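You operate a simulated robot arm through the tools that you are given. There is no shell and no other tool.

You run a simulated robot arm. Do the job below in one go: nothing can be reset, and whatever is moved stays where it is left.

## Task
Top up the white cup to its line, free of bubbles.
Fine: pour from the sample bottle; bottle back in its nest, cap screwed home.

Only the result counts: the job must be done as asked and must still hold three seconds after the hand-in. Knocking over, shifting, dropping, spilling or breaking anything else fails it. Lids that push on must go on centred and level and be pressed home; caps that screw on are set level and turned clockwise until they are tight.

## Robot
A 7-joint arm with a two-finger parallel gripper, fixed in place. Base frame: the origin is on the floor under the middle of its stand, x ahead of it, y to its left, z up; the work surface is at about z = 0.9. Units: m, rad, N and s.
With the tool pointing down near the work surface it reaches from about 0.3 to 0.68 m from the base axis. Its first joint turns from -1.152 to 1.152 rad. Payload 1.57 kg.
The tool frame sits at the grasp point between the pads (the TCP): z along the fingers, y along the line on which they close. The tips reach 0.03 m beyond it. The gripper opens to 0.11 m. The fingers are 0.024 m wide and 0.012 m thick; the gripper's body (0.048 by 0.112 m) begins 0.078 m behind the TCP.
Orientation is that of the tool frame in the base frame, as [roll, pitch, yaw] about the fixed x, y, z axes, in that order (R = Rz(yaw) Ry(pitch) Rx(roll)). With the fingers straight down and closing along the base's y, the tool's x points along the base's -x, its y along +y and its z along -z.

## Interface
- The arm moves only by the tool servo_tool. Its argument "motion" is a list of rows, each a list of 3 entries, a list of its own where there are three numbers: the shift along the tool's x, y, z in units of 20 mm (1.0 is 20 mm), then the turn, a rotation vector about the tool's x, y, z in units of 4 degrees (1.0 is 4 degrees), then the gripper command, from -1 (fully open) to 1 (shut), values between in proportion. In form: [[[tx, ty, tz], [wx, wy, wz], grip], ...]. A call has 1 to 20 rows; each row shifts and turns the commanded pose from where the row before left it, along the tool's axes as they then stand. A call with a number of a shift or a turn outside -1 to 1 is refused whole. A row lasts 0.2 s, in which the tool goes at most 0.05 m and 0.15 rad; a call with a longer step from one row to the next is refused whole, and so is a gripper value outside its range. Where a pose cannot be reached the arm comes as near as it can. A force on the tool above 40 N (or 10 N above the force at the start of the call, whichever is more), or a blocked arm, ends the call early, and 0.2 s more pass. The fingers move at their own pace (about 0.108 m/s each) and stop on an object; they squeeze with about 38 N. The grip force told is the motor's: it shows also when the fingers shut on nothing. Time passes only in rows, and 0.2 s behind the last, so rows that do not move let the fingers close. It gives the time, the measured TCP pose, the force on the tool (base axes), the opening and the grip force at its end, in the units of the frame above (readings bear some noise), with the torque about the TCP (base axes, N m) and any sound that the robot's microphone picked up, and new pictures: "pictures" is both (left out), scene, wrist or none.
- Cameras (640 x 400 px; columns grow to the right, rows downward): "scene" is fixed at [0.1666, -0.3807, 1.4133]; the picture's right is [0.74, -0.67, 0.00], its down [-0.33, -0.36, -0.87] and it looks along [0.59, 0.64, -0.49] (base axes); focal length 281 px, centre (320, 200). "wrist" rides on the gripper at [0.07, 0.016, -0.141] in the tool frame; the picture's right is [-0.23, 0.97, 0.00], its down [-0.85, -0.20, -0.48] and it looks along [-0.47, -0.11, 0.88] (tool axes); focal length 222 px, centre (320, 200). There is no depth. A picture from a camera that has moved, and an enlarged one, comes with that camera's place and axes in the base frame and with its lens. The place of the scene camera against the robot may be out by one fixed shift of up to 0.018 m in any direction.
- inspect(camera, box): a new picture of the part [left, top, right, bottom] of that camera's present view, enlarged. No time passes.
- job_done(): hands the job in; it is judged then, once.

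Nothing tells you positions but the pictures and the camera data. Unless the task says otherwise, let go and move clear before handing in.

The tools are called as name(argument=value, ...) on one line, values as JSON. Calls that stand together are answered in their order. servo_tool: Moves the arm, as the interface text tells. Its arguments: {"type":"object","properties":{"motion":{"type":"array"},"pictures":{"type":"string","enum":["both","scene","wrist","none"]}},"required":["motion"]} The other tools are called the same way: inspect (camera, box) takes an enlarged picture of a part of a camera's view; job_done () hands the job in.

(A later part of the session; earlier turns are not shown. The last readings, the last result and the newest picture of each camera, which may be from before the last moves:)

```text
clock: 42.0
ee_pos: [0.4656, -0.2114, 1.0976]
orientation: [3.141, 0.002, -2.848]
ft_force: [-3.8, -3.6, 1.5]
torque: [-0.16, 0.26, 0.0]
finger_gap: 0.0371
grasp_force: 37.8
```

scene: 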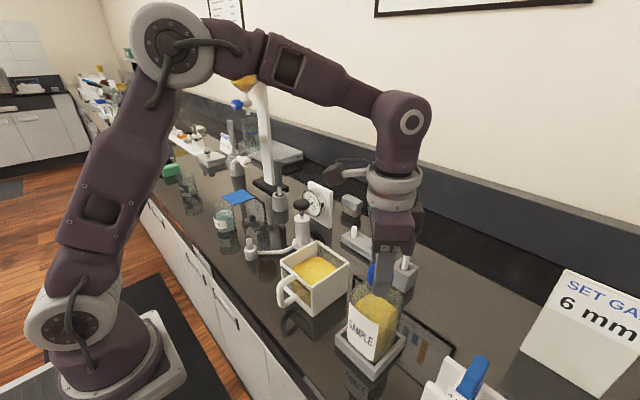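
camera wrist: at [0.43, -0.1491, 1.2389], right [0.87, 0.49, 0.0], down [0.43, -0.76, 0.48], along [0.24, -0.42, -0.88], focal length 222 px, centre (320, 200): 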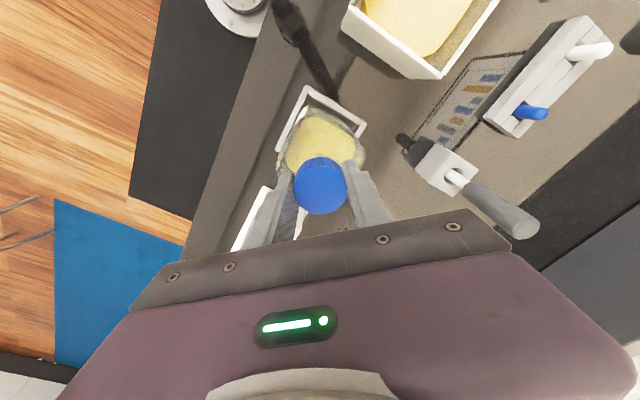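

The cap turns freely at about 3.6 mm rise per turn. Carrying on (200° so far).

servo_tool(motion=[[[0, 0, -0.002], [0, 0, -1], 1], [[0, 0, -0.002], [0, 0, -1], 1], [[0, 0, -0.002], [0, 0, -1], 1], [[0, 0, -0.002], [0, 0, -1], 1], [[0, 0, -0.002], [0, 0, -1], 1], [[0, 0, -0.002], [0, 0, -1], 1], [[0, 0, -0.002], [0, 0, -1], 1], [[0, 0, -0.002], [0, 0, -1], 1]], pictures="none")

servo_tool(motion=[[[0, 0, -0.002], [0, 0, -1], 1], [[0, 0, -0.002], [0, 0, -1], 1], [[0, 0, -0.002], [0, 0, -1], 1], [[0, 0, -0.002], [0, 0, -1], 1], [[0, 0, -0.002], [0, 0, -1], 1], [[0, 0, -0.002], [0, 0, -1], 1], [[0, 0, -0.002], [0, 0, -1], 1], [[0, 0, -0.002], [0, 0, -1], 1]], pictures="both")

```text
clock: 43.8
ee_pos: [0.4652, -0.21, 1.0979]
orientation: [-3.14, -0.001, -2.29]
ft_force: [-1.7, -3.6, 8.0]
torque: [0.0, -0.04, -0.04]
finger_gap: 0.0372
grasp_force: 38.0
```

```text
clock: 45.6
ee_pos: [0.4662, -0.2107, 1.0973]
orientation: [-3.14, 0.002, -1.732]
ft_force: [-4.7, -5.2, 11.8]
torque: [-0.27, 0.22, 0.03]
finger_gap: 0.0373
grasp_force: 37.6
camera wrist: at [0.439, -0.2775, 1.2386], right [-0.92, 0.38, 0.0], down [0.33, 0.81, 0.48], along [0.18, 0.44, -0.88], focal length 222 px, centre (320, 200)
```

scene: 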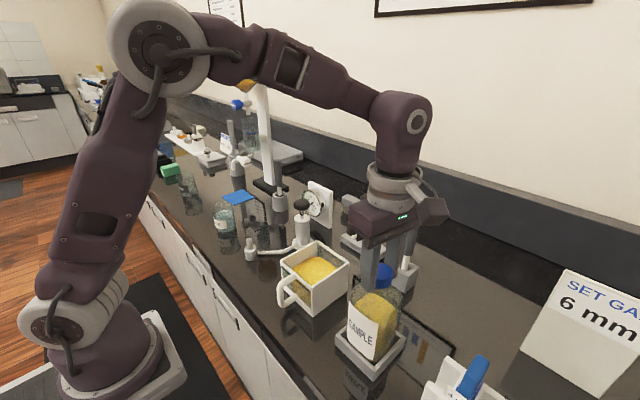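
wrist: 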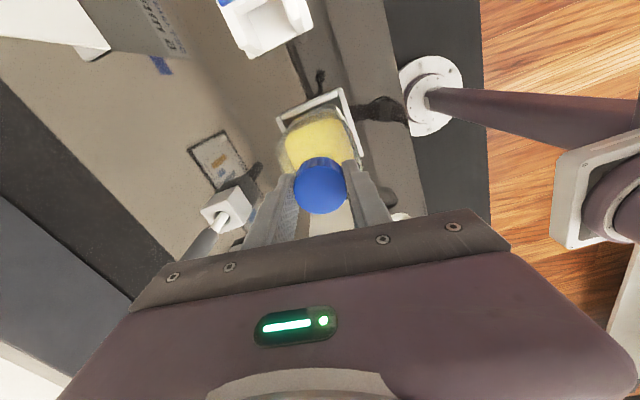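

servo_tool(motion=[[[0, 0, -0.025], [0, 0, 0], 1], [[0, 0, -0.003], [0, 0, -1], 1], [[0, 0, -0.003], [0, 0, -1], 1], [[0, 0, -0.003], [0, 0, -1], 1], [[0, 0, -0.003], [0, 0, -1], 1], [[0, 0, -0.003], [0, 0, -1], 1], [[0, 0, -0.003], [0, 0, -1], 1]], pictures="none")

servo_tool(motion=[[[0, 0, -0.003], [0, 0, -1], 1], [[0, 0, -0.003], [0, 0, -1], 1], [[0, 0, -0.003], [0, 0, -1], 1], [[0, 0, -0.003], [0, 0, -1], 1], [[0, 0, -0.003], [0, 0, -1], 1], [[0, 0, -0.003], [0, 0, -1], 1]], pictures="none")

```text
clock: 47.2
ee_pos: [0.465, -0.2115, 1.0983]
orientation: [-3.141, 0.0, -1.313]
ft_force: [0.2, 0.2, -0.3]
torque: [0.01, 0.02, -0.02]
finger_gap: 0.0375
grasp_force: 37.6
```

```text
clock: 48.6
ee_pos: [0.4652, -0.2107, 1.0977]
orientation: [-3.138, -0.001, -0.893]
ft_force: [-0.4, -0.2, -1.3]
torque: [-0.02, 0.0, -0.02]
finger_gap: 0.0374
grasp_force: 37.6
```

The forces dropped to almost nothing at 312° of turn. I'll lift slightly to see whether the cap has come free.

servo_tool(motion=[[[0, 0, -0.05], [0, 0, 0], 1], [[0, 0, -0.05], [0, 0, 0], 1], [[0, 0, 0], [0, 0, 0], 1]], pictures="none")

inspect(camera="scene", box=[330, 240, 430, 340])

```text
clock: 49.4
ee_pos: [0.4659, -0.2098, 1.1017]
orientation: [-3.138, 0.0, -0.894]
ft_force: [0.0, -0.1, -0.4]
torque: [-0.02, -0.01, 0.0]
finger_gap: 0.0373
grasp_force: 38.0
```

```text
4.00 times, centred on (380, 290) of scene
camera zoom: at [0.1666, -0.3807, 1.4133], right [0.74, -0.67, 0.0], down [-0.33, -0.36, -0.87], along [0.59, 0.64, -0.49], focal length 1123 px, centre (80, -160)
```

zoom: 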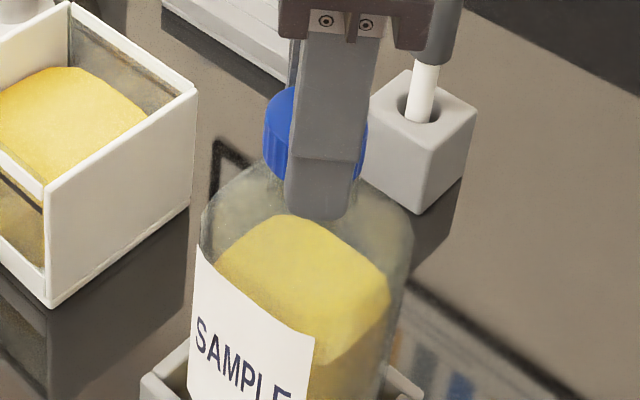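

The cap is free: only ~0.4 N on the tool after lifting 4 mm. Lifting it straight up clear of the neck.

servo_tool(motion=[[[0, 0, -0.5], [0, 0, 0], 1], [[0, 0, -0.5], [0, 0, 0], 1], [[0, 0, -0.5], [0, 0, 0], 1], [[0, 0, -0.5], [0, 0, 0], 1], [[0, 0, -1], [0, 0, 0], 1], [[0, 0, -1], [0, 0, 0], 1], [[0, 0, -1], [0, 0, 0], 1], [[0, 0, 0], [0, 0, 0], 1]], pictures="both")

inspect(camera="scene", box=[330, 220, 430, 340])

inspect(camera="wrist", box=[200, 80, 440, 240])

```text
clock: 51.2
ee_pos: [0.4656, -0.2085, 1.2016]
orientation: [-3.139, -0.001, -0.895]
ft_force: [0.2, 0.2, -0.7]
torque: [0.02, 0.0, -0.03]
finger_gap: 0.0374
grasp_force: 37.6
camera wrist: at [0.4978, -0.2746, 1.3431], right [-0.9, -0.43, 0.0], down [-0.38, 0.79, 0.48], along [-0.21, 0.43, -0.88], focal length 222 px, centre (320, 200)
```

scene: 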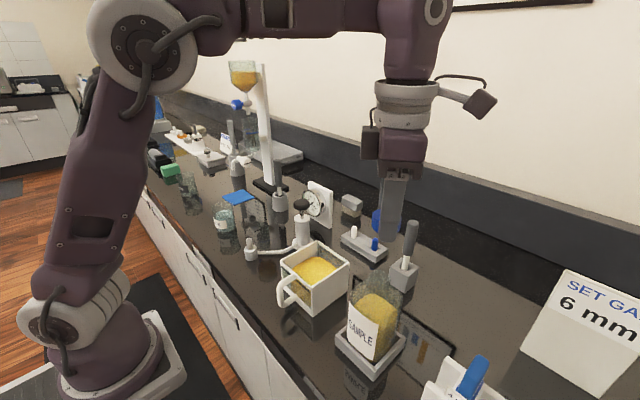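
wrist: 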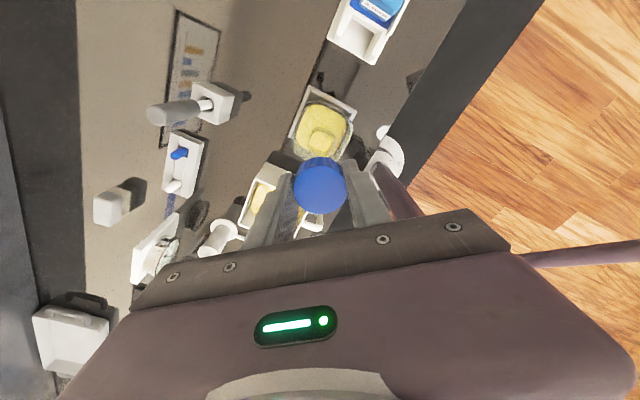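

```text
3.33 times, centred on (380, 280) of scene
camera zoom: at [0.1666, -0.3807, 1.4133], right [0.74, -0.67, 0.0], down [-0.33, -0.36, -0.87], along [0.59, 0.64, -0.49], focal length 936 px, centre (120, -67)
```

zoom: 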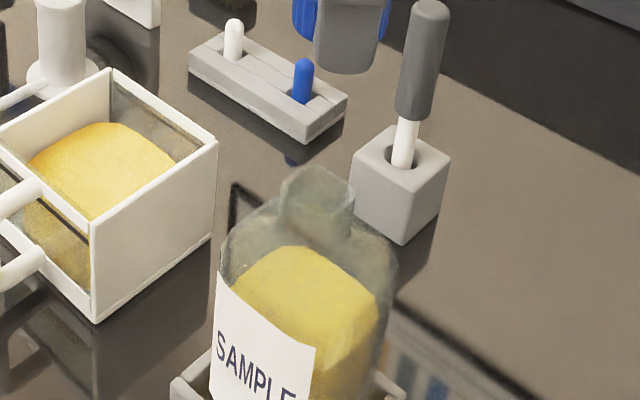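

```text
2.50 times, centred on (320, 160) of wrist
camera zoom: at [0.4978, -0.2746, 1.3431], right [-0.9, -0.43, 0.0], down [-0.38, 0.79, 0.48], along [-0.21, 0.43, -0.88], focal length 555 px, centre (320, 300)
```

zoom: 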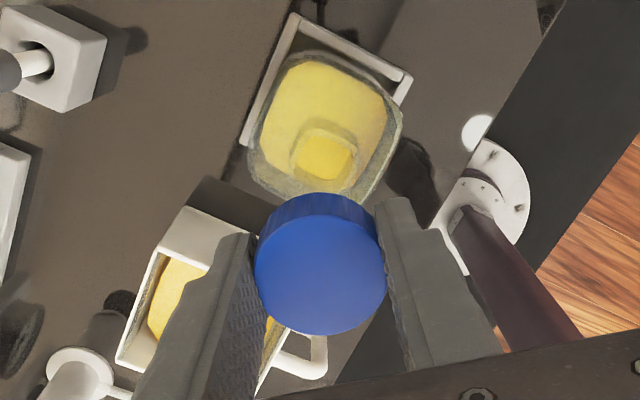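

The cap is off and held; the bottle stands open in its nest. I'll turn the wrist back to its neutral heading in the air, then set the cap down on clear counter behind the bottle.

servo_tool(motion=[[[0, 0, 0], [0, 0, 1], 1], [[0, 0, 0], [0, 0, 1], 1], [[0, 0, 0], [0, 0, 1], 1], [[0, 0, 0], [0, 0, 1], 1], [[0, 0, 0], [0, 0, 1], 1], [[0, 0, 0], [0, 0, 1], 1], [[0, 0, 0], [0, 0, 1], 1], [[0, 0, 0], [0, 0, 1], 1], [[0, 0, 0], [0, 0, 1], 1], [[0, 0, 0], [0, 0, 1], 1], [[0, 0, 0], [0, 0, 1], 1], [[0, 0, 0], [0, 0, 1], 1], [[0, 0, 0], [0, 0, 1], 1], [[0, 0, 0], [0, 0, 1], 1], [[0, 0, 0], [0, 0, 1], 1], [[0, 0, 0], [0, 0, 1], 1], [[0, 0, 0], [0, 0, 1], 1], [[0, 0, 0], [0, 0, 1], 1], [[0, 0, 0], [0, 0, 1], 1], [[0, 0, 0], [0, 0, 1], 1]], pictures="none")

servo_tool(motion=[[[0, 0, 0], [0, 0, 1], 1], [[0, 0, 0], [0, 0, 1], 1], [[0, 0, 0], [0, 0, 1], 1], [[0, 0, 0], [0, 0, 1], 1], [[0, 0, 0], [0, 0, 1], 1], [[0, 0, 0], [0, 0, 1], 1], [[0, 0, 0], [0, 0, 1], 1], [[0, 0, 0], [0, 0, 1], 1], [[0, 0, 0], [0, 0, 1], 1], [[0, 0, 0], [0, 0, 1], 1], [[0, 0, 0], [0, 0, 1], 1], [[0, 0, 0], [0, 0, 1], 1], [[-0.87, -0.22, 0], [0, 0, 0], 1], [[-0.87, -0.22, 0], [0, 0, 0], 1], [[-0.87, -0.22, 0], [0, 0, 0], 1], [[-0.87, -0.22, 0], [0, 0, 0], 1], [[-0.87, -0.22, 0], [0, 0, 0], 1], [[-0.87, -0.22, 0], [0, 0, 0], 1], [[0, 0, 0], [0, 0, 0], 1]], pictures="both")

```text
clock: 55.4
ee_pos: [0.4655, -0.2107, 1.2017]
orientation: [-3.14, 0.002, -2.294]
ft_force: [-0.1, -0.6, -0.4]
torque: [0.0, -0.01, -0.03]
finger_gap: 0.0372
grasp_force: 37.6
```

```text
clock: 59.4
ee_pos: [0.5484, -0.2278, 1.1955]
orientation: [3.141, 0.002, -3.132]
ft_force: [0.8, -0.9, 0.4]
torque: [0.0, 0.02, 0.01]
finger_gap: 0.0374
grasp_force: 37.8
out of reach, approached as far as the arm can: row 17, 18
camera wrist: at [0.4775, -0.2142, 1.3363], right [0.22, 0.98, 0.0], down [0.86, -0.19, 0.48], along [0.47, -0.1, -0.88], focal length 222 px, centre (320, 200)
```

scene: 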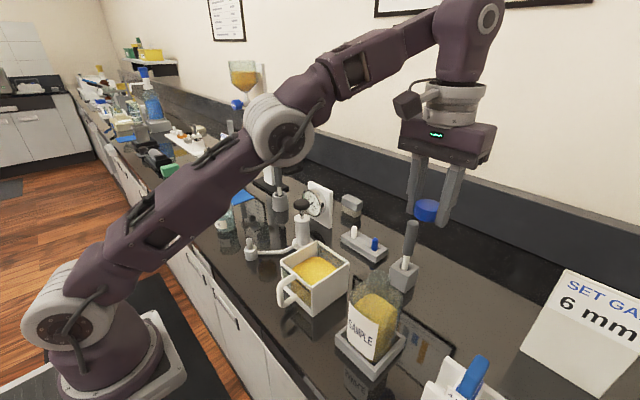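
wrist: 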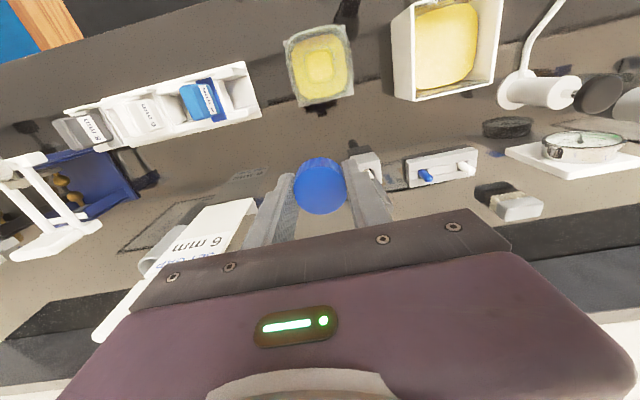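

At this height the reach ends near (0.548, -0.228), and lowering here with the camera facing the bottle would be tight. I'll turn 90° so the camera faces away from the bottle, then move lower and a bit farther out before setting the cap down.

servo_tool(motion=[[[0, 0, 0], [0, 0, -1], 1], [[0, 0, 0], [0, 0, -1], 1], [[0, 0, 0], [0, 0, -1], 1], [[0, 0, 0], [0, 0, -1], 1], [[0, 0, 0], [0, 0, -1], 1], [[0, 0, 0], [0, 0, -1], 1], [[0, 0, 0], [0, 0, -1], 1], [[0, 0, 0], [0, 0, -1], 1], [[0, 0, 0], [0, 0, -1], 1], [[0, 0, 0], [0, 0, -1], 1], [[0, 0, 0], [0, 0, -1], 1], [[0, 0, 0], [0, 0, -1], 1], [[0, 0, 0], [0, 0, -1], 1], [[0, 0, 0], [0, 0, -1], 1], [[0, 0, 0], [0, 0, -1], 1], [[0, 0, 0], [0, 0, -1], 1], [[0, 0, 0], [0, 0, -1], 1], [[0, 0, 0], [0, 0, -1], 1], [[0, 0, 0], [0, 0, -1], 1], [[0, 0, 0], [0, 0, -1], 1]], pictures="none")

servo_tool(motion=[[[0, 0, 0], [0, 0, -1], 1], [[0, 0, 0], [0, 0, -1], 1], [[0, 0, 0], [0, 0, -0.36], 1], [[0, 0, 0.75], [0, 0, 0], 1], [[0, 0, 0.75], [0, 0, 0], 1], [[0, 0, 0.75], [0, 0, 0], 1], [[0, 0, 0.75], [0, 0, 0], 1], [[0, 0, 0], [0, 0, 0], 1]], pictures="both")

```text
clock: 63.6
ee_pos: [0.5467, -0.2287, 1.1946]
orientation: [-3.14, 0.001, -1.732]
ft_force: [-0.2, 0.1, -1.4]
torque: [-0.01, 0.02, -0.04]
finger_gap: 0.0373
grasp_force: 38.2
```

```text
clock: 65.4
ee_pos: [0.5459, -0.2298, 1.1343]
orientation: [-3.14, -0.001, -1.57]
ft_force: [0.6, 0.7, -0.2]
torque: [0.01, -0.01, 0.03]
finger_gap: 0.0374
grasp_force: 37.8
camera wrist: at [0.5295, -0.2998, 1.2747], right [-0.97, 0.23, 0.0], down [0.2, 0.86, 0.48], along [0.11, 0.47, -0.88], focal length 222 px, centre (320, 200)
```

scene: 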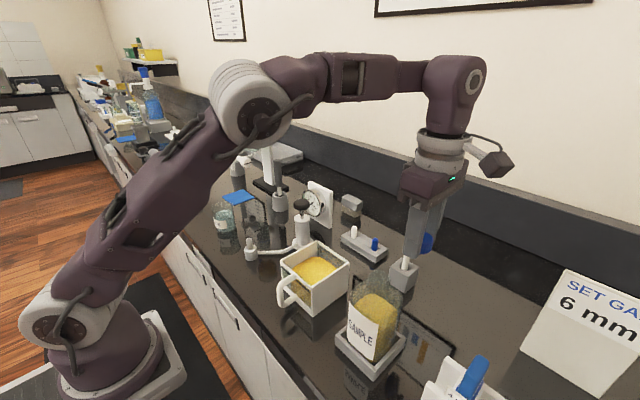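
wrist: 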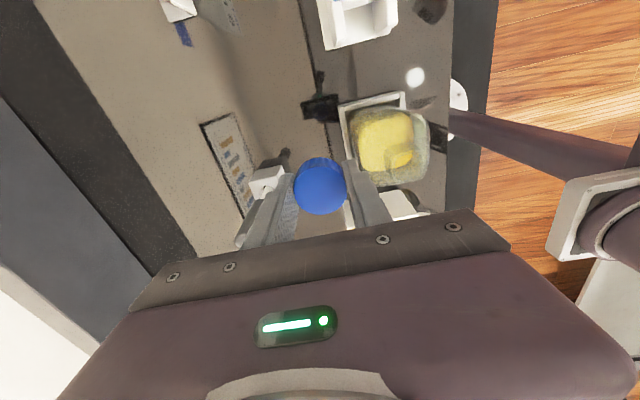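

servo_tool(motion=[[[0.42, -0.65, 0.2], [0, 0, 0], 1], [[0.42, -0.65, 0.2], [0, 0, 0], 1], [[0.42, -0.65, 0.2], [0, 0, 0], 1], [[0, 0, 0.9], [0, 0, 0], 1], [[0, 0, 0.9], [0, 0, 0], 1], [[0, 0, 0.9], [0, 0, 0], 1], [[0, 0, 0.9], [0, 0, 0], 1], [[0, 0, 0.9], [0, 0, 0], 1], [[0, 0, 0.9], [0, 0, 0], 1], [[0, 0, 0.9], [0, 0, 0], 1], [[0, 0, 0.9], [0, 0, 0], 1], [[0, 0, 0.9], [0, 0, 0], 1], [[0, 0, 0], [0, 0, 0], 1]], pictures="both")

```text
clock: 68.2
ee_pos: [0.587, -0.2524, 0.96]
orientation: [-3.14, 0.0, -1.569]
ft_force: [-0.5, -0.8, -0.7]
torque: [-0.02, 0.02, -0.02]
finger_gap: 0.0372
grasp_force: 37.8
camera wrist: at [0.5699, -0.3232, 1.1009], right [-0.97, 0.23, 0.0], down [0.2, 0.86, 0.48], along [0.11, 0.47, -0.88], focal length 222 px, centre (320, 200)
```

scene: 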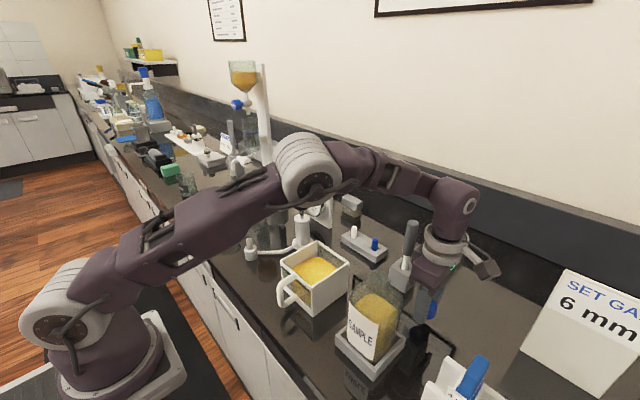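
wrist: 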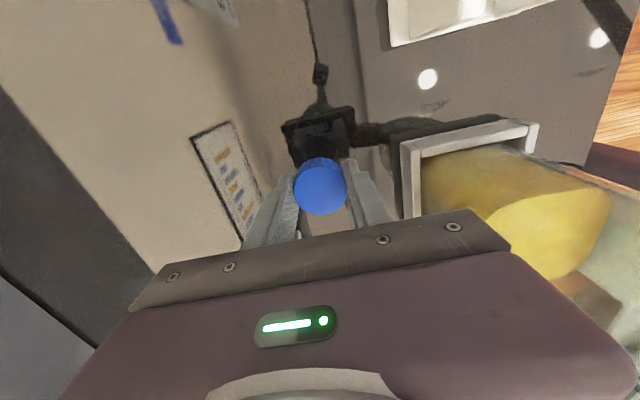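

servo_tool(motion=[[[0, 0, 0.2], [0, 0, 0], 1], [[0, 0, 0.2], [0, 0, 0], 1], [[0, 0, 0.2], [0, 0, 0], 1], [[0, 0, 0.2], [0, 0, 0], 1], [[0, 0, 0.2], [0, 0, 0], 1], [[0, 0, 0.15], [0, 0, 0], 1]], pictures="none")

servo_tool(motion=[[[0, 0, 0.05], [0, 0, 0], 1], [[0, 0, 0.05], [0, 0, 0], 1], [[0, 0, 0.05], [0, 0, 0], 1]], pictures="none")

```text
clock: 69.6
ee_pos: [0.5862, -0.2527, 0.9368]
orientation: [-3.139, 0.0, -1.568]
ft_force: [1.0, 0.7, -0.2]
torque: [-0.01, 0.0, -0.02]
finger_gap: 0.0376
grasp_force: 37.9
```

```text
clock: 70.4
ee_pos: [0.5878, -0.2534, 0.9348]
orientation: [-3.141, 0.001, -1.569]
ft_force: [-0.9, 0.5, -0.8]
torque: [-0.02, 0.02, -0.04]
finger_gap: 0.0375
grasp_force: 38.0
```

servo_tool(motion=[[[0, 0, 0.05], [0, 0, 0], 1], [[0, 0, 0.05], [0, 0, 0], 1]], pictures="none")

servo_tool(motion=[[[0, 0, 0.05], [0, 0, 0], 1], [[0, 0, 0.05], [0, 0, 0], 1]], pictures="none")

servo_tool(motion=[[[0, 0, 0.05], [0, 0, 0], 1]], pictures="none")

```text
clock: 71.0
ee_pos: [0.5867, -0.2514, 0.9325]
orientation: [-3.141, 0.0, -1.569]
ft_force: [0.3, 0.4, -0.1]
torque: [0.01, -0.01, 0.02]
finger_gap: 0.0376
grasp_force: 38.3
```

```text
clock: 71.6
ee_pos: [0.5855, -0.253, 0.9296]
orientation: [-3.14, 0.001, -1.569]
ft_force: [0.0, 0.2, 0.4]
torque: [-0.02, 0.01, 0.01]
finger_gap: 0.0378
grasp_force: 38.3
```

```text
clock: 72.0
ee_pos: [0.5851, -0.2539, 0.93]
orientation: [-3.141, 0.0, -1.569]
ft_force: [-0.2, 1.5, 8.5]
torque: [0.08, 0.24, -0.02]
finger_gap: 0.0374
grasp_force: 38.0
```

Contact with the counter at tool z ≈ 0.93. Releasing the cap with a partial opening and rising.

servo_tool(motion=[[[0, 0, -0.02], [0, 0, 0], 1], [[0, 0, 0], [0, 0, 0], 0.2], [[0, 0, 0], [0, 0, 0], -0.15], [[0, 0, 0], [0, 0, 0], -0.15], [[0, 0, -0.25], [0, 0, 0], -0.15], [[0, 0, -0.5], [0, 0, 0], -0.15], [[0, 0, -1], [0, 0, 0], -0.15], [[0, 0, -1], [0, 0, 0], -0.15], [[0, 0, -1], [0, 0, 0], -0.15], [[0, 0, -1], [0, 0, 0], -0.15], [[0, 0, -1], [0, 0, 0], -0.15], [[0, 0, -1], [0, 0, 0], -0.15], [[0, 0, -1], [0, 0, 0], -0.15], [[0, 0, -1], [0, 0, 0], -0.15], [[0, 0, 0], [0, 0, 0], -0.15]], pictures="both")

```text
clock: 75.2
ee_pos: [0.5867, -0.2532, 1.1073]
orientation: [-3.14, -0.001, -1.57]
ft_force: [-0.2, 0.5, 0.0]
torque: [0.0, 0.0, -0.05]
finger_gap: 0.0634
grasp_force: 0.0
camera wrist: at [0.57, -0.3236, 1.2473], right [-0.97, 0.23, 0.0], down [0.2, 0.86, 0.48], along [0.11, 0.47, -0.88], focal length 222 px, centre (320, 200)
```

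scene: 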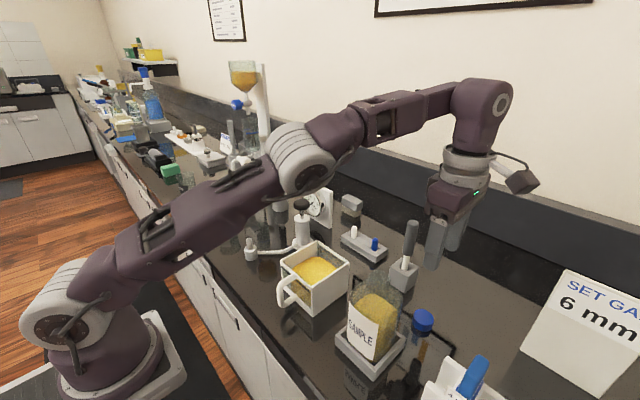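
wrist: 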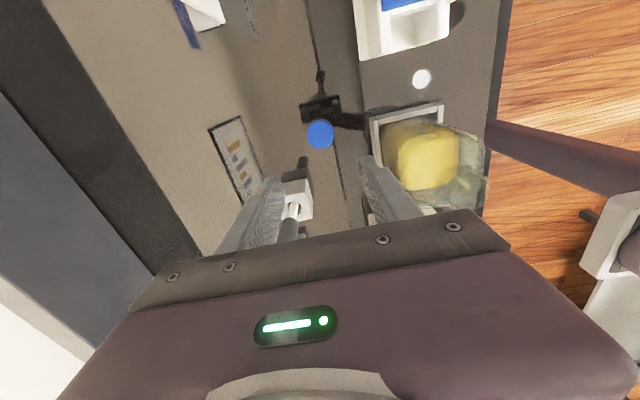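

The cap stands upright on the counter at about (0.586, -0.253). Next I'll turn back to the neutral heading, come back over the gap between cup and bottle, and pitch the tool so the wrist camera can look at the cup's front window from the side.

servo_tool(motion=[[[0, 0, 0], [0, 0, 1], 0], [[0, 0, 0], [0, 0, 1], 0], [[0, 0, 0], [0, 0, 1], 0.5], [[0, 0, 0], [0, 0, 1], 1], [[0, 0, 0], [0, 0, 1], 1], [[0, 0, 0], [0, 0, 1], 1], [[0, 0, 0], [0, 0, 1], 1], [[0, 0, 0], [0, 0, 1], 1], [[0, 0, 0], [0, 0, 1], 1], [[0, 0, 0], [0, 0, 1], 1], [[0, 0, 0], [0, 0, 1], 1], [[0, 0, 0], [0, 0, 1], 1], [[0, 0, 0], [0, 0, 1], 1], [[0, 0, 0], [0, 0, 1], 1], [[0, 0, 0], [0, 0, 1], 1], [[0, 0, 0], [0, 0, 1], 1], [[0, 0, 0], [0, 0, 1], 1], [[0, 0, 0], [0, 0, 1], 1], [[0, 0, 0], [0, 0, 1], 1], [[0, 0, 0], [0, 0, 1], 1]], pictures="none")

servo_tool(motion=[[[0, 0, 0], [0, 0, 1], 1], [[0, 0, 0], [0, 0, 1], 1], [[0, 0, 0], [0, 0, 0.5], 1], [[0.4, 0.8, -0.4], [0, 0, 0], 1], [[0.6, 0.8, -0.4], [0, 0, 0], 1], [[0.8, 0.8, -0.4], [0, 0, 0], 1], [[0.8, 0.8, -0.4], [0, 0, 0], 1], [[0.8, 0.8, -0.4], [0, 0, 0], 1], [[0.8, 0.8, -0.4], [0, 0, 0], 1], [[0.8, 0.8, -0.4], [0, 0, 0], 1], [[0.8, 0.6, 0], [0, 0, 0], 1], [[0, 0, 0], [0, 0, 0], 1]], pictures="both")

```text
clock: 79.4
ee_pos: [0.5866, -0.2527, 1.1047]
orientation: [3.141, 0.001, -2.965]
ft_force: [0.2, -0.6, -1.1]
torque: [0.01, 0.01, 0.0]
finger_gap: 0.0001
grasp_force: 21.3
```

```text
clock: 82.0
ee_pos: [0.4692, -0.126, 1.1619]
orientation: [-3.141, 0.002, -3.14]
ft_force: [-0.1, -0.5, 0.1]
torque: [-0.01, -0.02, -0.02]
finger_gap: 0.0003
grasp_force: 21.0
camera wrist: at [0.3989, -0.112, 1.3017], right [0.23, 0.97, 0.0], down [0.85, -0.2, 0.48], along [0.47, -0.11, -0.88], focal length 222 px, centre (320, 200)
```

scene: 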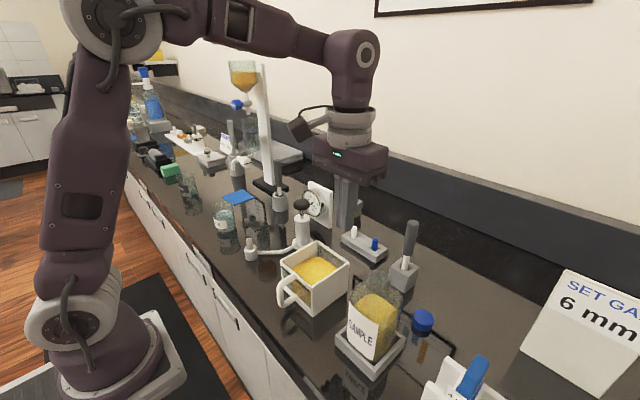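
wrist: 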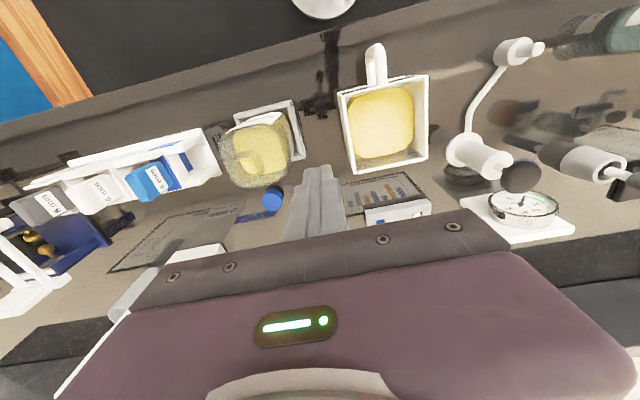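

servo_tool(motion=[[[0, 0, 0], [0, -1, 0], 1], [[0, 0, 0], [0, -1, 0], 1], [[0, 0, 0], [0, -1, 0], 1], [[0, 0, 0], [0, -1, 0], 1], [[0, 0, 0], [0, -1, 0], 1], [[0, 0, 0], [0, -1, 0], 1], [[0, 0, 0], [0, -1, 0], 1], [[0, 0, 0], [0, -1, 0], 1], [[0, 0, 0], [0, -1, 0], 1], [[0, 0, 0], [0, -1, 0], 1], [[0, 0, 0], [0, -1, 0], 1], [[0, 0, 0], [0, -1, 0], 1], [[0, 0, 0], [0, -1, 0], 1], [[0, 0, 0], [0, -1, 0], 1]], pictures="both")

```text
clock: 85.0
ee_pos: [0.4683, -0.1304, 1.1615]
orientation: [3.139, 0.979, -3.14]
ft_force: [0.2, 0.1, -0.1]
torque: [0.0, 0.01, 0.01]
finger_gap: 0.0
grasp_force: 21.4
camera wrist: at [0.313, -0.1147, 1.1813], right [0.13, 0.97, 0.19], down [0.08, -0.2, 0.98], along [0.99, -0.11, -0.1], focal length 222 px, centre (320, 200)
```

scene: 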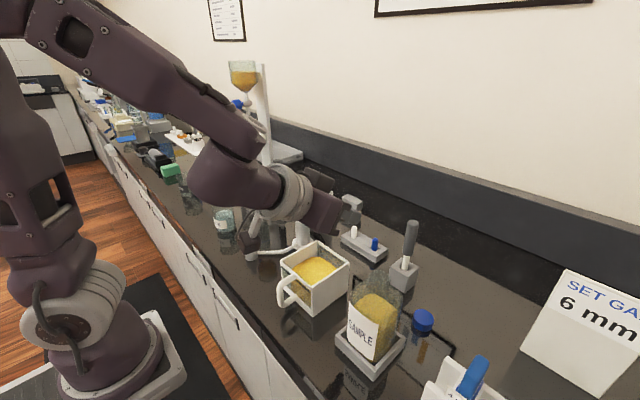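
wrist: 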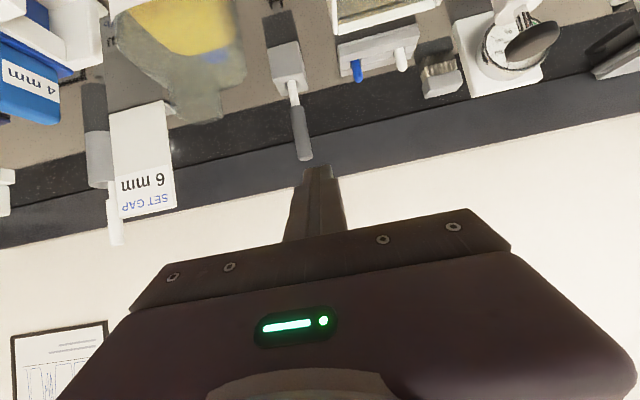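

Reached 56° pitch without trouble. Lowering between the cup and bottle (fingers closed) for a low side view of the cup's window.

servo_tool(motion=[[[0.771, 0, 0.39], [0, 0, 0], 1], [[0.771, 0, 0.39], [0, 0, 0], 1], [[0.771, 0, 0.39], [0, 0, 0], 1], [[0.771, 0, 0.39], [0, 0, 0], 1], [[0.771, 0, 0.39], [0, 0, 0], 1], [[0.771, 0, 0.39], [0, 0, 0], 1], [[0.771, 0, 0.39], [0, 0, 0], 1], [[0, 0, 0], [0, 0, 0], 1]], pictures="both")

```text
clock: 86.8
ee_pos: [0.4555, -0.1291, 1.04]
orientation: [3.141, 0.979, -3.14]
ft_force: [-0.1, 0.2, 0.7]
torque: [-0.01, -0.02, -0.03]
finger_gap: 0.0
grasp_force: 21.2
camera wrist: at [0.2986, -0.1142, 1.0601], right [0.13, 0.97, 0.19], down [0.08, -0.2, 0.98], along [0.99, -0.11, -0.1], focal length 222 px, centre (320, 200)
```

scene: 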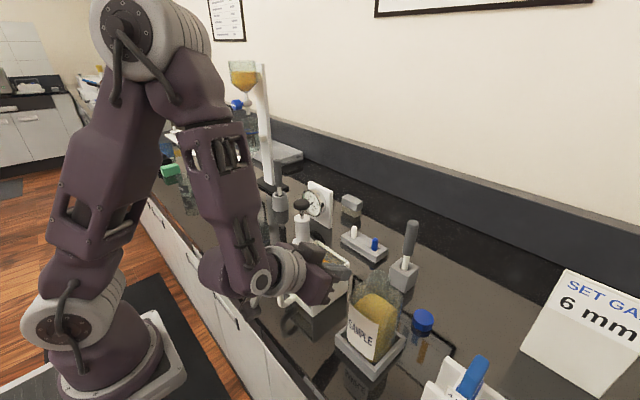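
wrist: 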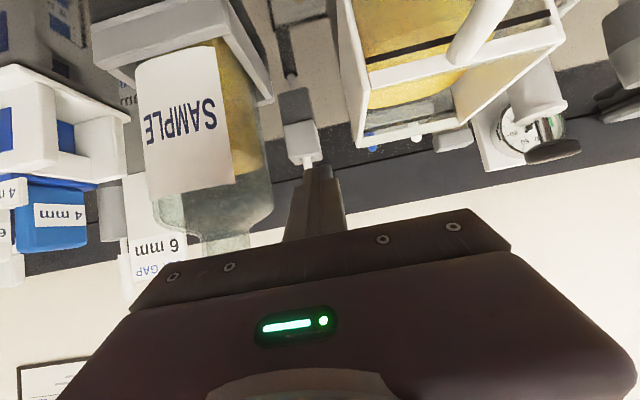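

Excellent side view. I'll zoom in on the cup's window with its line, and on the bottle.

inspect(camera="wrist", box=[330, 0, 570, 150])

inspect(camera="wrist", box=[90, 0, 330, 250])

```text
2.67 times, centred on (450, 75) of wrist
camera zoom: at [0.2986, -0.1142, 1.0601], right [0.13, 0.97, 0.19], down [0.08, -0.2, 0.98], along [0.99, -0.11, -0.1], focal length 592 px, centre (-27, 533)
```

zoom: 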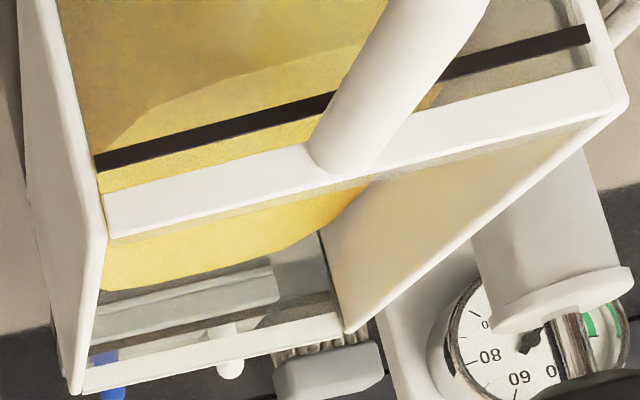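

```text
1.60 times, centred on (210, 125) of wrist
camera zoom: at [0.2986, -0.1142, 1.0601], right [0.13, 0.97, 0.19], down [0.08, -0.2, 0.98], along [0.99, -0.11, -0.1], focal length 355 px, centre (496, 320)
```

zoom: 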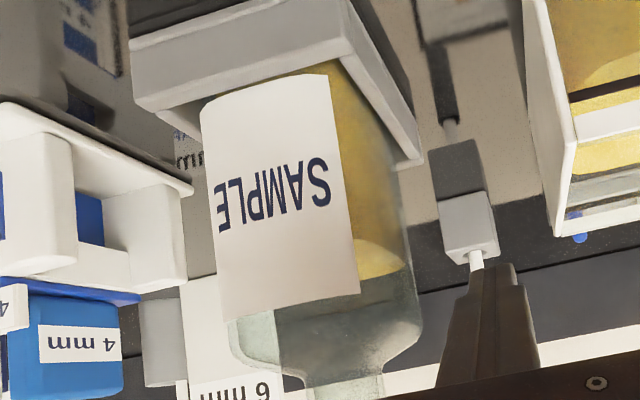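

The side view settles the key heights: rim z≈0.990, line z≈0.971, fluid level z≈0.957–0.958, so about 13 mm is missing (~120 ml). The bottle is ~0.08 m square, its fluid stands near z≈1.0, and its mouth is near 1.085. The handle is on the cup's front, so I want to pour over the -y wall with the lip low. I'll raise and dry-run that motion empty first.

servo_tool(motion=[[[-0.83, 0, -0.558], [0, 0, 0], 1], [[-0.83, 0, -0.558], [0, 0, 0], 1], [[-0.83, 0, -0.558], [0, 0, 0], 1], [[-0.83, 0, -0.558], [0, 0, 0], 1], [[-0.83, 0, -0.558], [0, 0, 0], 1], [[-0.83, 0, -0.558], [0, 0, 0], 1], [[-0.83, 0, -0.558], [0, 0, 0], 1], [[0, 0, 0], [0, -1, 0], 1]], pictures="none")

servo_tool(motion=[[[0, -0.2, 0], [-0.866, 0, -0.5], 1], [[0, -0.2, 0], [-0.866, 0, -0.5], 1], [[0, -0.2, 0], [-0.866, 0, -0.5], 1], [[0, -0.2, 0], [-0.866, 0, -0.5], 1], [[0, -0.2, 0], [-0.866, 0, -0.5], 1], [[0, 0, 0], [-0.866, 0, -0.5], 1], [[0, 0, 0], [-0.866, 0, -0.5], 1], [[0, 0, 0], [-0.866, 0, -0.5], 1], [[0, 0, 0], [-0.866, 0, -0.5], 1], [[0, 0, 0], [-0.866, 0, -0.5], 1], [[0, 0, 0], [-0.866, 0, -0.5], 1], [[0, 0, 0], [0, 0, 0], 1]], pictures="scene")

```text
clock: 88.6
ee_pos: [0.454, -0.1277, 1.18]
orientation: [3.141, 1.049, -3.14]
ft_force: [0.4, 0.0, -0.4]
torque: [0.02, -0.01, 0.02]
finger_gap: 0.0001
grasp_force: 21.7
```

```text
clock: 91.2
ee_pos: [0.4583, -0.1491, 1.181]
orientation: [-3.139, 1.049, -2.371]
ft_force: [0.9, 0.1, -0.3]
torque: [0.02, 0.01, -0.02]
finger_gap: 0.0002
grasp_force: 21.3
```

scene: 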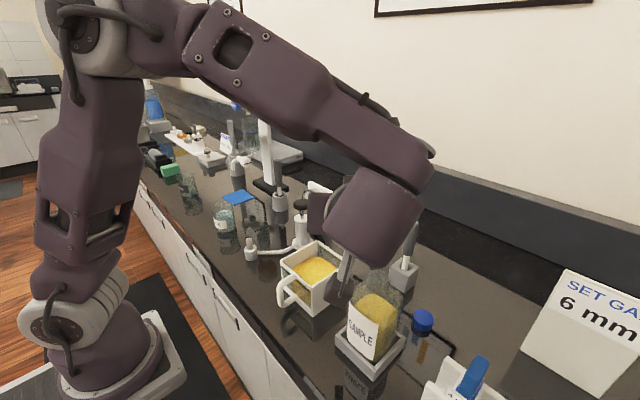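

Halfway (azimuth 45°) with no reach trouble. Continuing to 90°.

servo_tool(motion=[[[0, 0, 0], [-0.866, 0, -0.5], 1], [[0, 0, 0], [-0.866, 0, -0.5], 1], [[0, 0, 0], [-0.866, 0, -0.5], 1], [[0, 0, 0], [-0.866, 0, -0.5], 1], [[0, 0, 0], [-0.866, 0, -0.5], 1], [[0, 0, 0], [-0.866, 0, -0.5], 1], [[0, 0, 0], [-0.866, 0, -0.5], 1], [[0, 0, 0], [-0.866, 0, -0.5], 1], [[0, 0, 0], [-0.866, 0, -0.5], 1], [[0, 0, 0], [-0.866, 0, -0.5], 1], [[0, 0, 0], [-0.866, 0, -0.5], 1], [[0, 0, 0], [-0.44, 0, -0.25], 1]], pictures="both")

```text
clock: 93.8
ee_pos: [0.4564, -0.1489, 1.1811]
orientation: [-3.137, 1.046, -1.566]
ft_force: [-0.4, 0.1, -0.8]
torque: [-0.01, 0.03, 0.01]
finger_gap: 0.0
grasp_force: 21.1
camera wrist: at [0.4412, -0.3076, 1.1904], right [-0.97, 0.11, 0.2], down [0.2, 0.01, 0.98], along [0.11, 0.99, -0.04], focal length 222 px, centre (320, 200)
```

scene: 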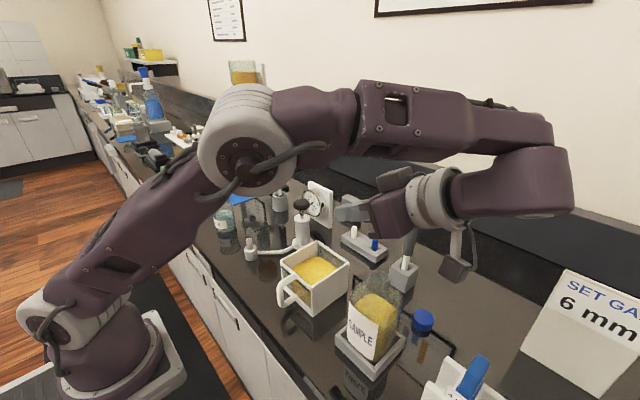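
wrist: 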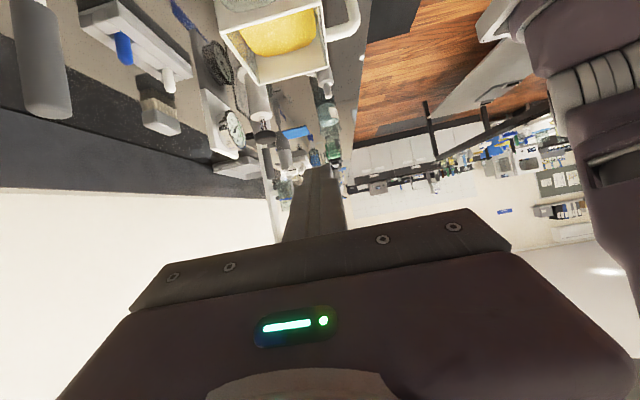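

Azimuth 90° works. Now dry-running the pour tilt (80°) in place, high above everything.

servo_tool(motion=[[[0, 0, 0], [0, 1, 0], 1], [[0, 0, 0], [0, 1, 0], 1], [[0, 0, 0], [0, 1, 0], 1], [[0, 0, 0], [0, 1, 0], 1], [[0, 0, 0], [0, 1, 0], 1], [[0, 0, 0], [0, 1, 0], 1], [[0, 0, 0], [0, 1, 0], 1], [[0, 0, 0], [0, 1, 0], 1], [[0, 0, 0], [0, 1, 0], 1], [[0, 0, 0], [0, 1, 0], 1], [[0, 0, 0], [0, 1, 0], 1], [[0, 0, 0], [0, 1, 0], 1], [[0, 0, 0], [0, 1, 0], 1], [[0, 0, 0], [0, 1, 0], 1], [[0, 0, 0], [0, 1, 0], 1], [[0, 0, 0], [0, 1, 0], 1], [[0, 0, 0], [0, 1, 0], 1], [[0, 0, 0], [0, 1, 0], 1], [[0, 0, 0], [0, 1, 0], 1], [[0, 0, 0], [0, 1, 0], 1]], pictures="both")

```text
clock: 98.0
ee_pos: [0.457, -0.1497, 1.1804]
orientation: [-3.14, -0.352, -1.571]
ft_force: [0.8, 0.5, -0.4]
torque: [0.0, 0.01, -0.01]
finger_gap: 0.0004
grasp_force: 21.2
camera wrist: at [0.4413, -0.1678, 1.3371], right [-0.97, 0.21, -0.08], down [0.2, 0.97, 0.16], along [0.11, 0.14, -0.98], focal length 222 px, centre (320, 200)
```

scene: 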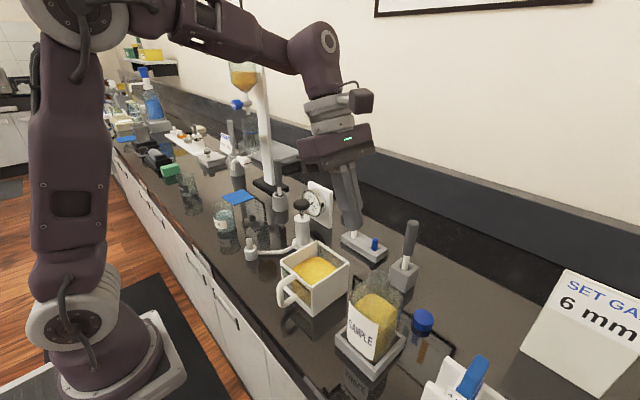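
wrist: 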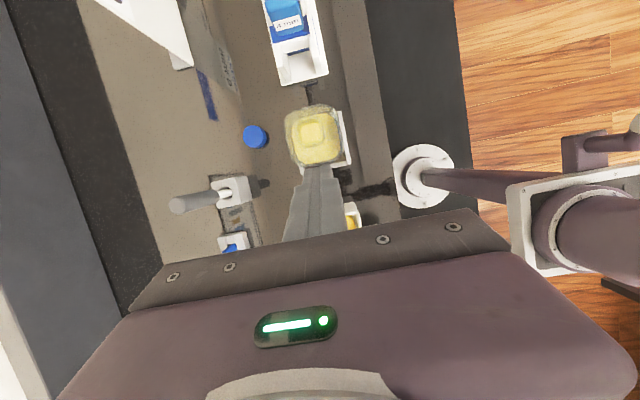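

The whole pour path is reachable and the scene camera keeps a clear view of the cup. Now I'll reverse to the grasp heading and get the bottle.

servo_tool(motion=[[[0, 0, 0], [0, -1, 0], 1], [[0, 0, 0], [0, -1, 0], 1], [[0, 0, 0], [0, -1, 0], 1], [[0, 0, 0], [0, -1, 0], 1], [[0, 0, 0], [0, -1, 0], 1], [[0, 0, 0], [0, -1, 0], 1], [[0, 0, 0], [0, -1, 0], 1], [[0, 0, 0], [0, -1, 0], 1], [[0, 0, 0], [0, -1, 0], 1], [[0, 0, 0], [0, -1, 0], 1], [[0, 0, 0], [0, -1, 0], 1], [[0, 0, 0], [0, -1, 0], 1], [[0, 0, 0], [0, -1, 0], 1], [[0, 0, 0], [0, -1, 0], 1], [[0, 0, 0], [0, -1, 0], 1], [[0, 0, 0], [0, -1, 0], 1], [[0, 0, 0], [0, -1, 0], 1], [[0, 0, 0], [0, -1, 0], 1], [[0, 0, 0], [0, -1, 0], 1], [[0, 0, 0], [0, -1, 0], 1]], pictures="none")

servo_tool(motion=[[[0, 0, 0], [0.866, 0, 0.5], 0], [[0, 0, 0], [0.866, 0, 0.5], -1], [[0, 0, 0], [0.866, 0, 0.5], -1], [[0, 0, 0], [0.866, 0, 0.5], -1], [[0, 0, 0], [0.866, 0, 0.5], -1], [[0, 0, 0], [0.866, 0, 0.5], -1], [[0, 0, 0], [0.866, 0, 0.5], -1], [[0, 0, 0], [0.866, 0, 0.5], -1], [[0, 0, 0], [0.866, 0, 0.5], -1], [[0, 0, 0], [0.866, 0, 0.5], -1], [[0, 0, 0], [0.866, 0, 0.5], -1], [[0, 0, 0], [0.866, 0, 0.5], -1], [[0, 0, 0], [0.866, 0, 0.5], -1], [[0, 0, 0], [0.866, 0, 0.5], -1], [[0, 0, 0], [0.866, 0, 0.5], -1], [[0, 0, 0], [0.866, 0, 0.5], -1], [[0, 0, 0], [0.866, 0, 0.5], -1], [[0, 0, 0], [0.866, 0, 0.5], -1], [[0, 0, 0], [0.866, 0, 0.5], -1], [[0, 0, 0], [0.866, 0, 0.5], -1]], pictures="none")

servo_tool(motion=[[[0, 0, 0], [0.866, 0, 0.5], -1], [[0, 0, 0], [0.866, 0, 0.5], -1], [[0, 0, 0], [0.433, 0, 0.25], -1], [[0, -0.75, 0], [0, 0, 0], -1], [[0, -0.75, 0], [0, 0, 0], -1], [[0, -0.75, 0], [0, 0, 0], -1], [[0, -0.75, 0], [0, 0, 0], -1], [[0, 0, 0], [0, 0, 0], -1]], pictures="both")

```text
clock: 102.2
ee_pos: [0.457, -0.1488, 1.1805]
orientation: [-3.14, 1.048, -1.567]
ft_force: [-0.1, -0.9, 0.5]
torque: [-0.01, 0.03, -0.01]
finger_gap: 0.0
grasp_force: 21.0
```

```text
clock: 106.4
ee_pos: [0.4579, -0.1496, 1.1799]
orientation: [3.139, 1.049, -2.967]
ft_force: [0.5, -0.4, -0.1]
torque: [0.02, 0.01, -0.01]
finger_gap: 0.1098
grasp_force: 0.0
```

```text
clock: 108.2
ee_pos: [0.4569, -0.2114, 1.1807]
orientation: [3.141, 1.048, -3.14]
ft_force: [-0.2, -0.1, 0.0]
torque: [-0.05, -0.04, -0.01]
finger_gap: 0.1098
grasp_force: 0.1
camera wrist: at [0.2996, -0.1966, 1.1899], right [0.11, 0.97, 0.2], down [0.01, -0.2, 0.98], along [0.99, -0.11, -0.03], focal length 222 px, centre (320, 200)
```

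scene: 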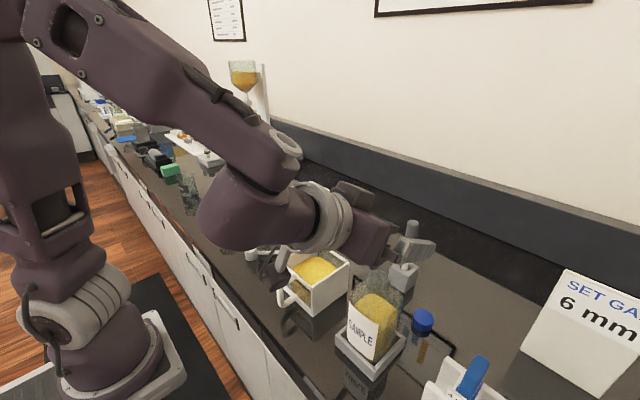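
wrist: 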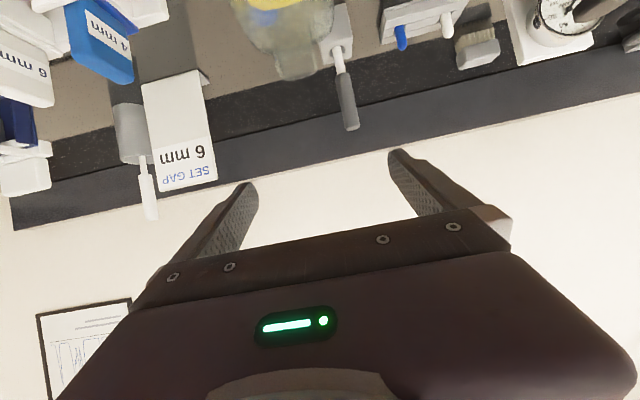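

Aligned over the bottle with the fingers open at 60° pitch. Lowering vertically in stages so the fingers straddle it.

servo_tool(motion=[[[0.741, 0, 0.517], [0, 0, 0], -1], [[0.741, 0, 0.517], [0, 0, 0], -1], [[0.741, 0, 0.517], [0, 0, 0], -1], [[0.741, 0, 0.517], [0, 0, 0], -1], [[0.741, 0, 0.517], [0, 0, 0], -1], [[0, 0, 0], [0, 0, 0], -1]], pictures="both")

```text
clock: 109.6
ee_pos: [0.4639, -0.2108, 1.0904]
orientation: [3.141, 1.049, -3.141]
ft_force: [0.5, 0.4, -0.1]
torque: [-0.01, 0.01, -0.01]
finger_gap: 0.1098
grasp_force: 0.1
camera wrist: at [0.307, -0.1946, 1.1009], right [0.11, 0.97, 0.2], down [0.01, -0.2, 0.98], along [0.99, -0.11, -0.03], focal length 222 px, centre (320, 200)
```

scene: 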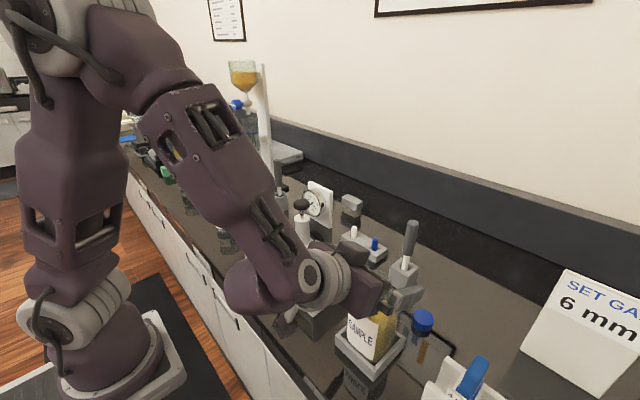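
wrist: 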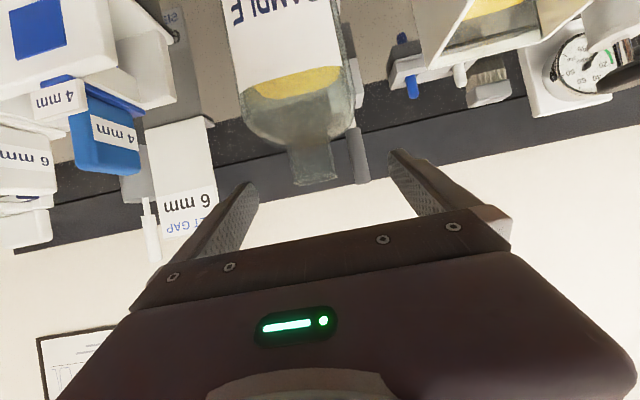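

inspect(camera="wrist", box=[200, 0, 420, 210])

inspect(camera="scene", box=[320, 240, 460, 400])

```text
1.90 times, centred on (310, 105) of wrist
camera zoom: at [0.307, -0.1946, 1.1009], right [0.11, 0.97, 0.2], down [0.01, -0.2, 0.98], along [0.99, -0.11, -0.03], focal length 423 px, centre (339, 381)
```

zoom: 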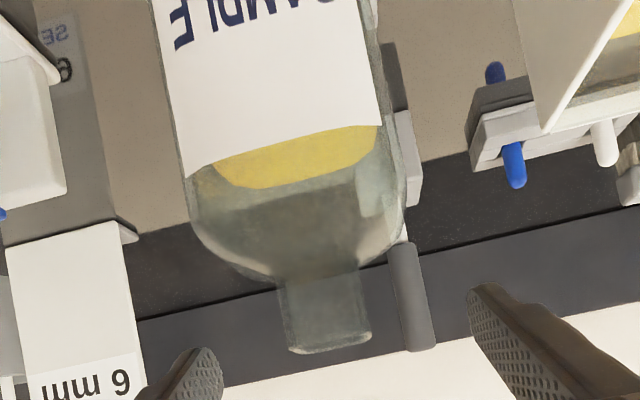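

```text
2.50 times, centred on (390, 320) of scene
camera zoom: at [0.1666, -0.3807, 1.4133], right [0.74, -0.67, 0.0], down [-0.33, -0.36, -0.87], along [0.59, 0.64, -0.49], focal length 702 px, centre (145, -100)
```

zoom: 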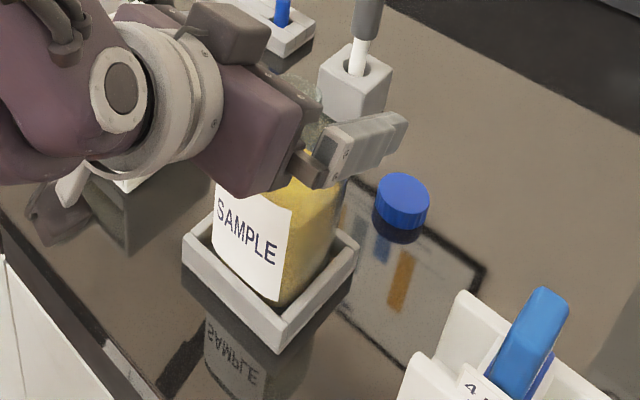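

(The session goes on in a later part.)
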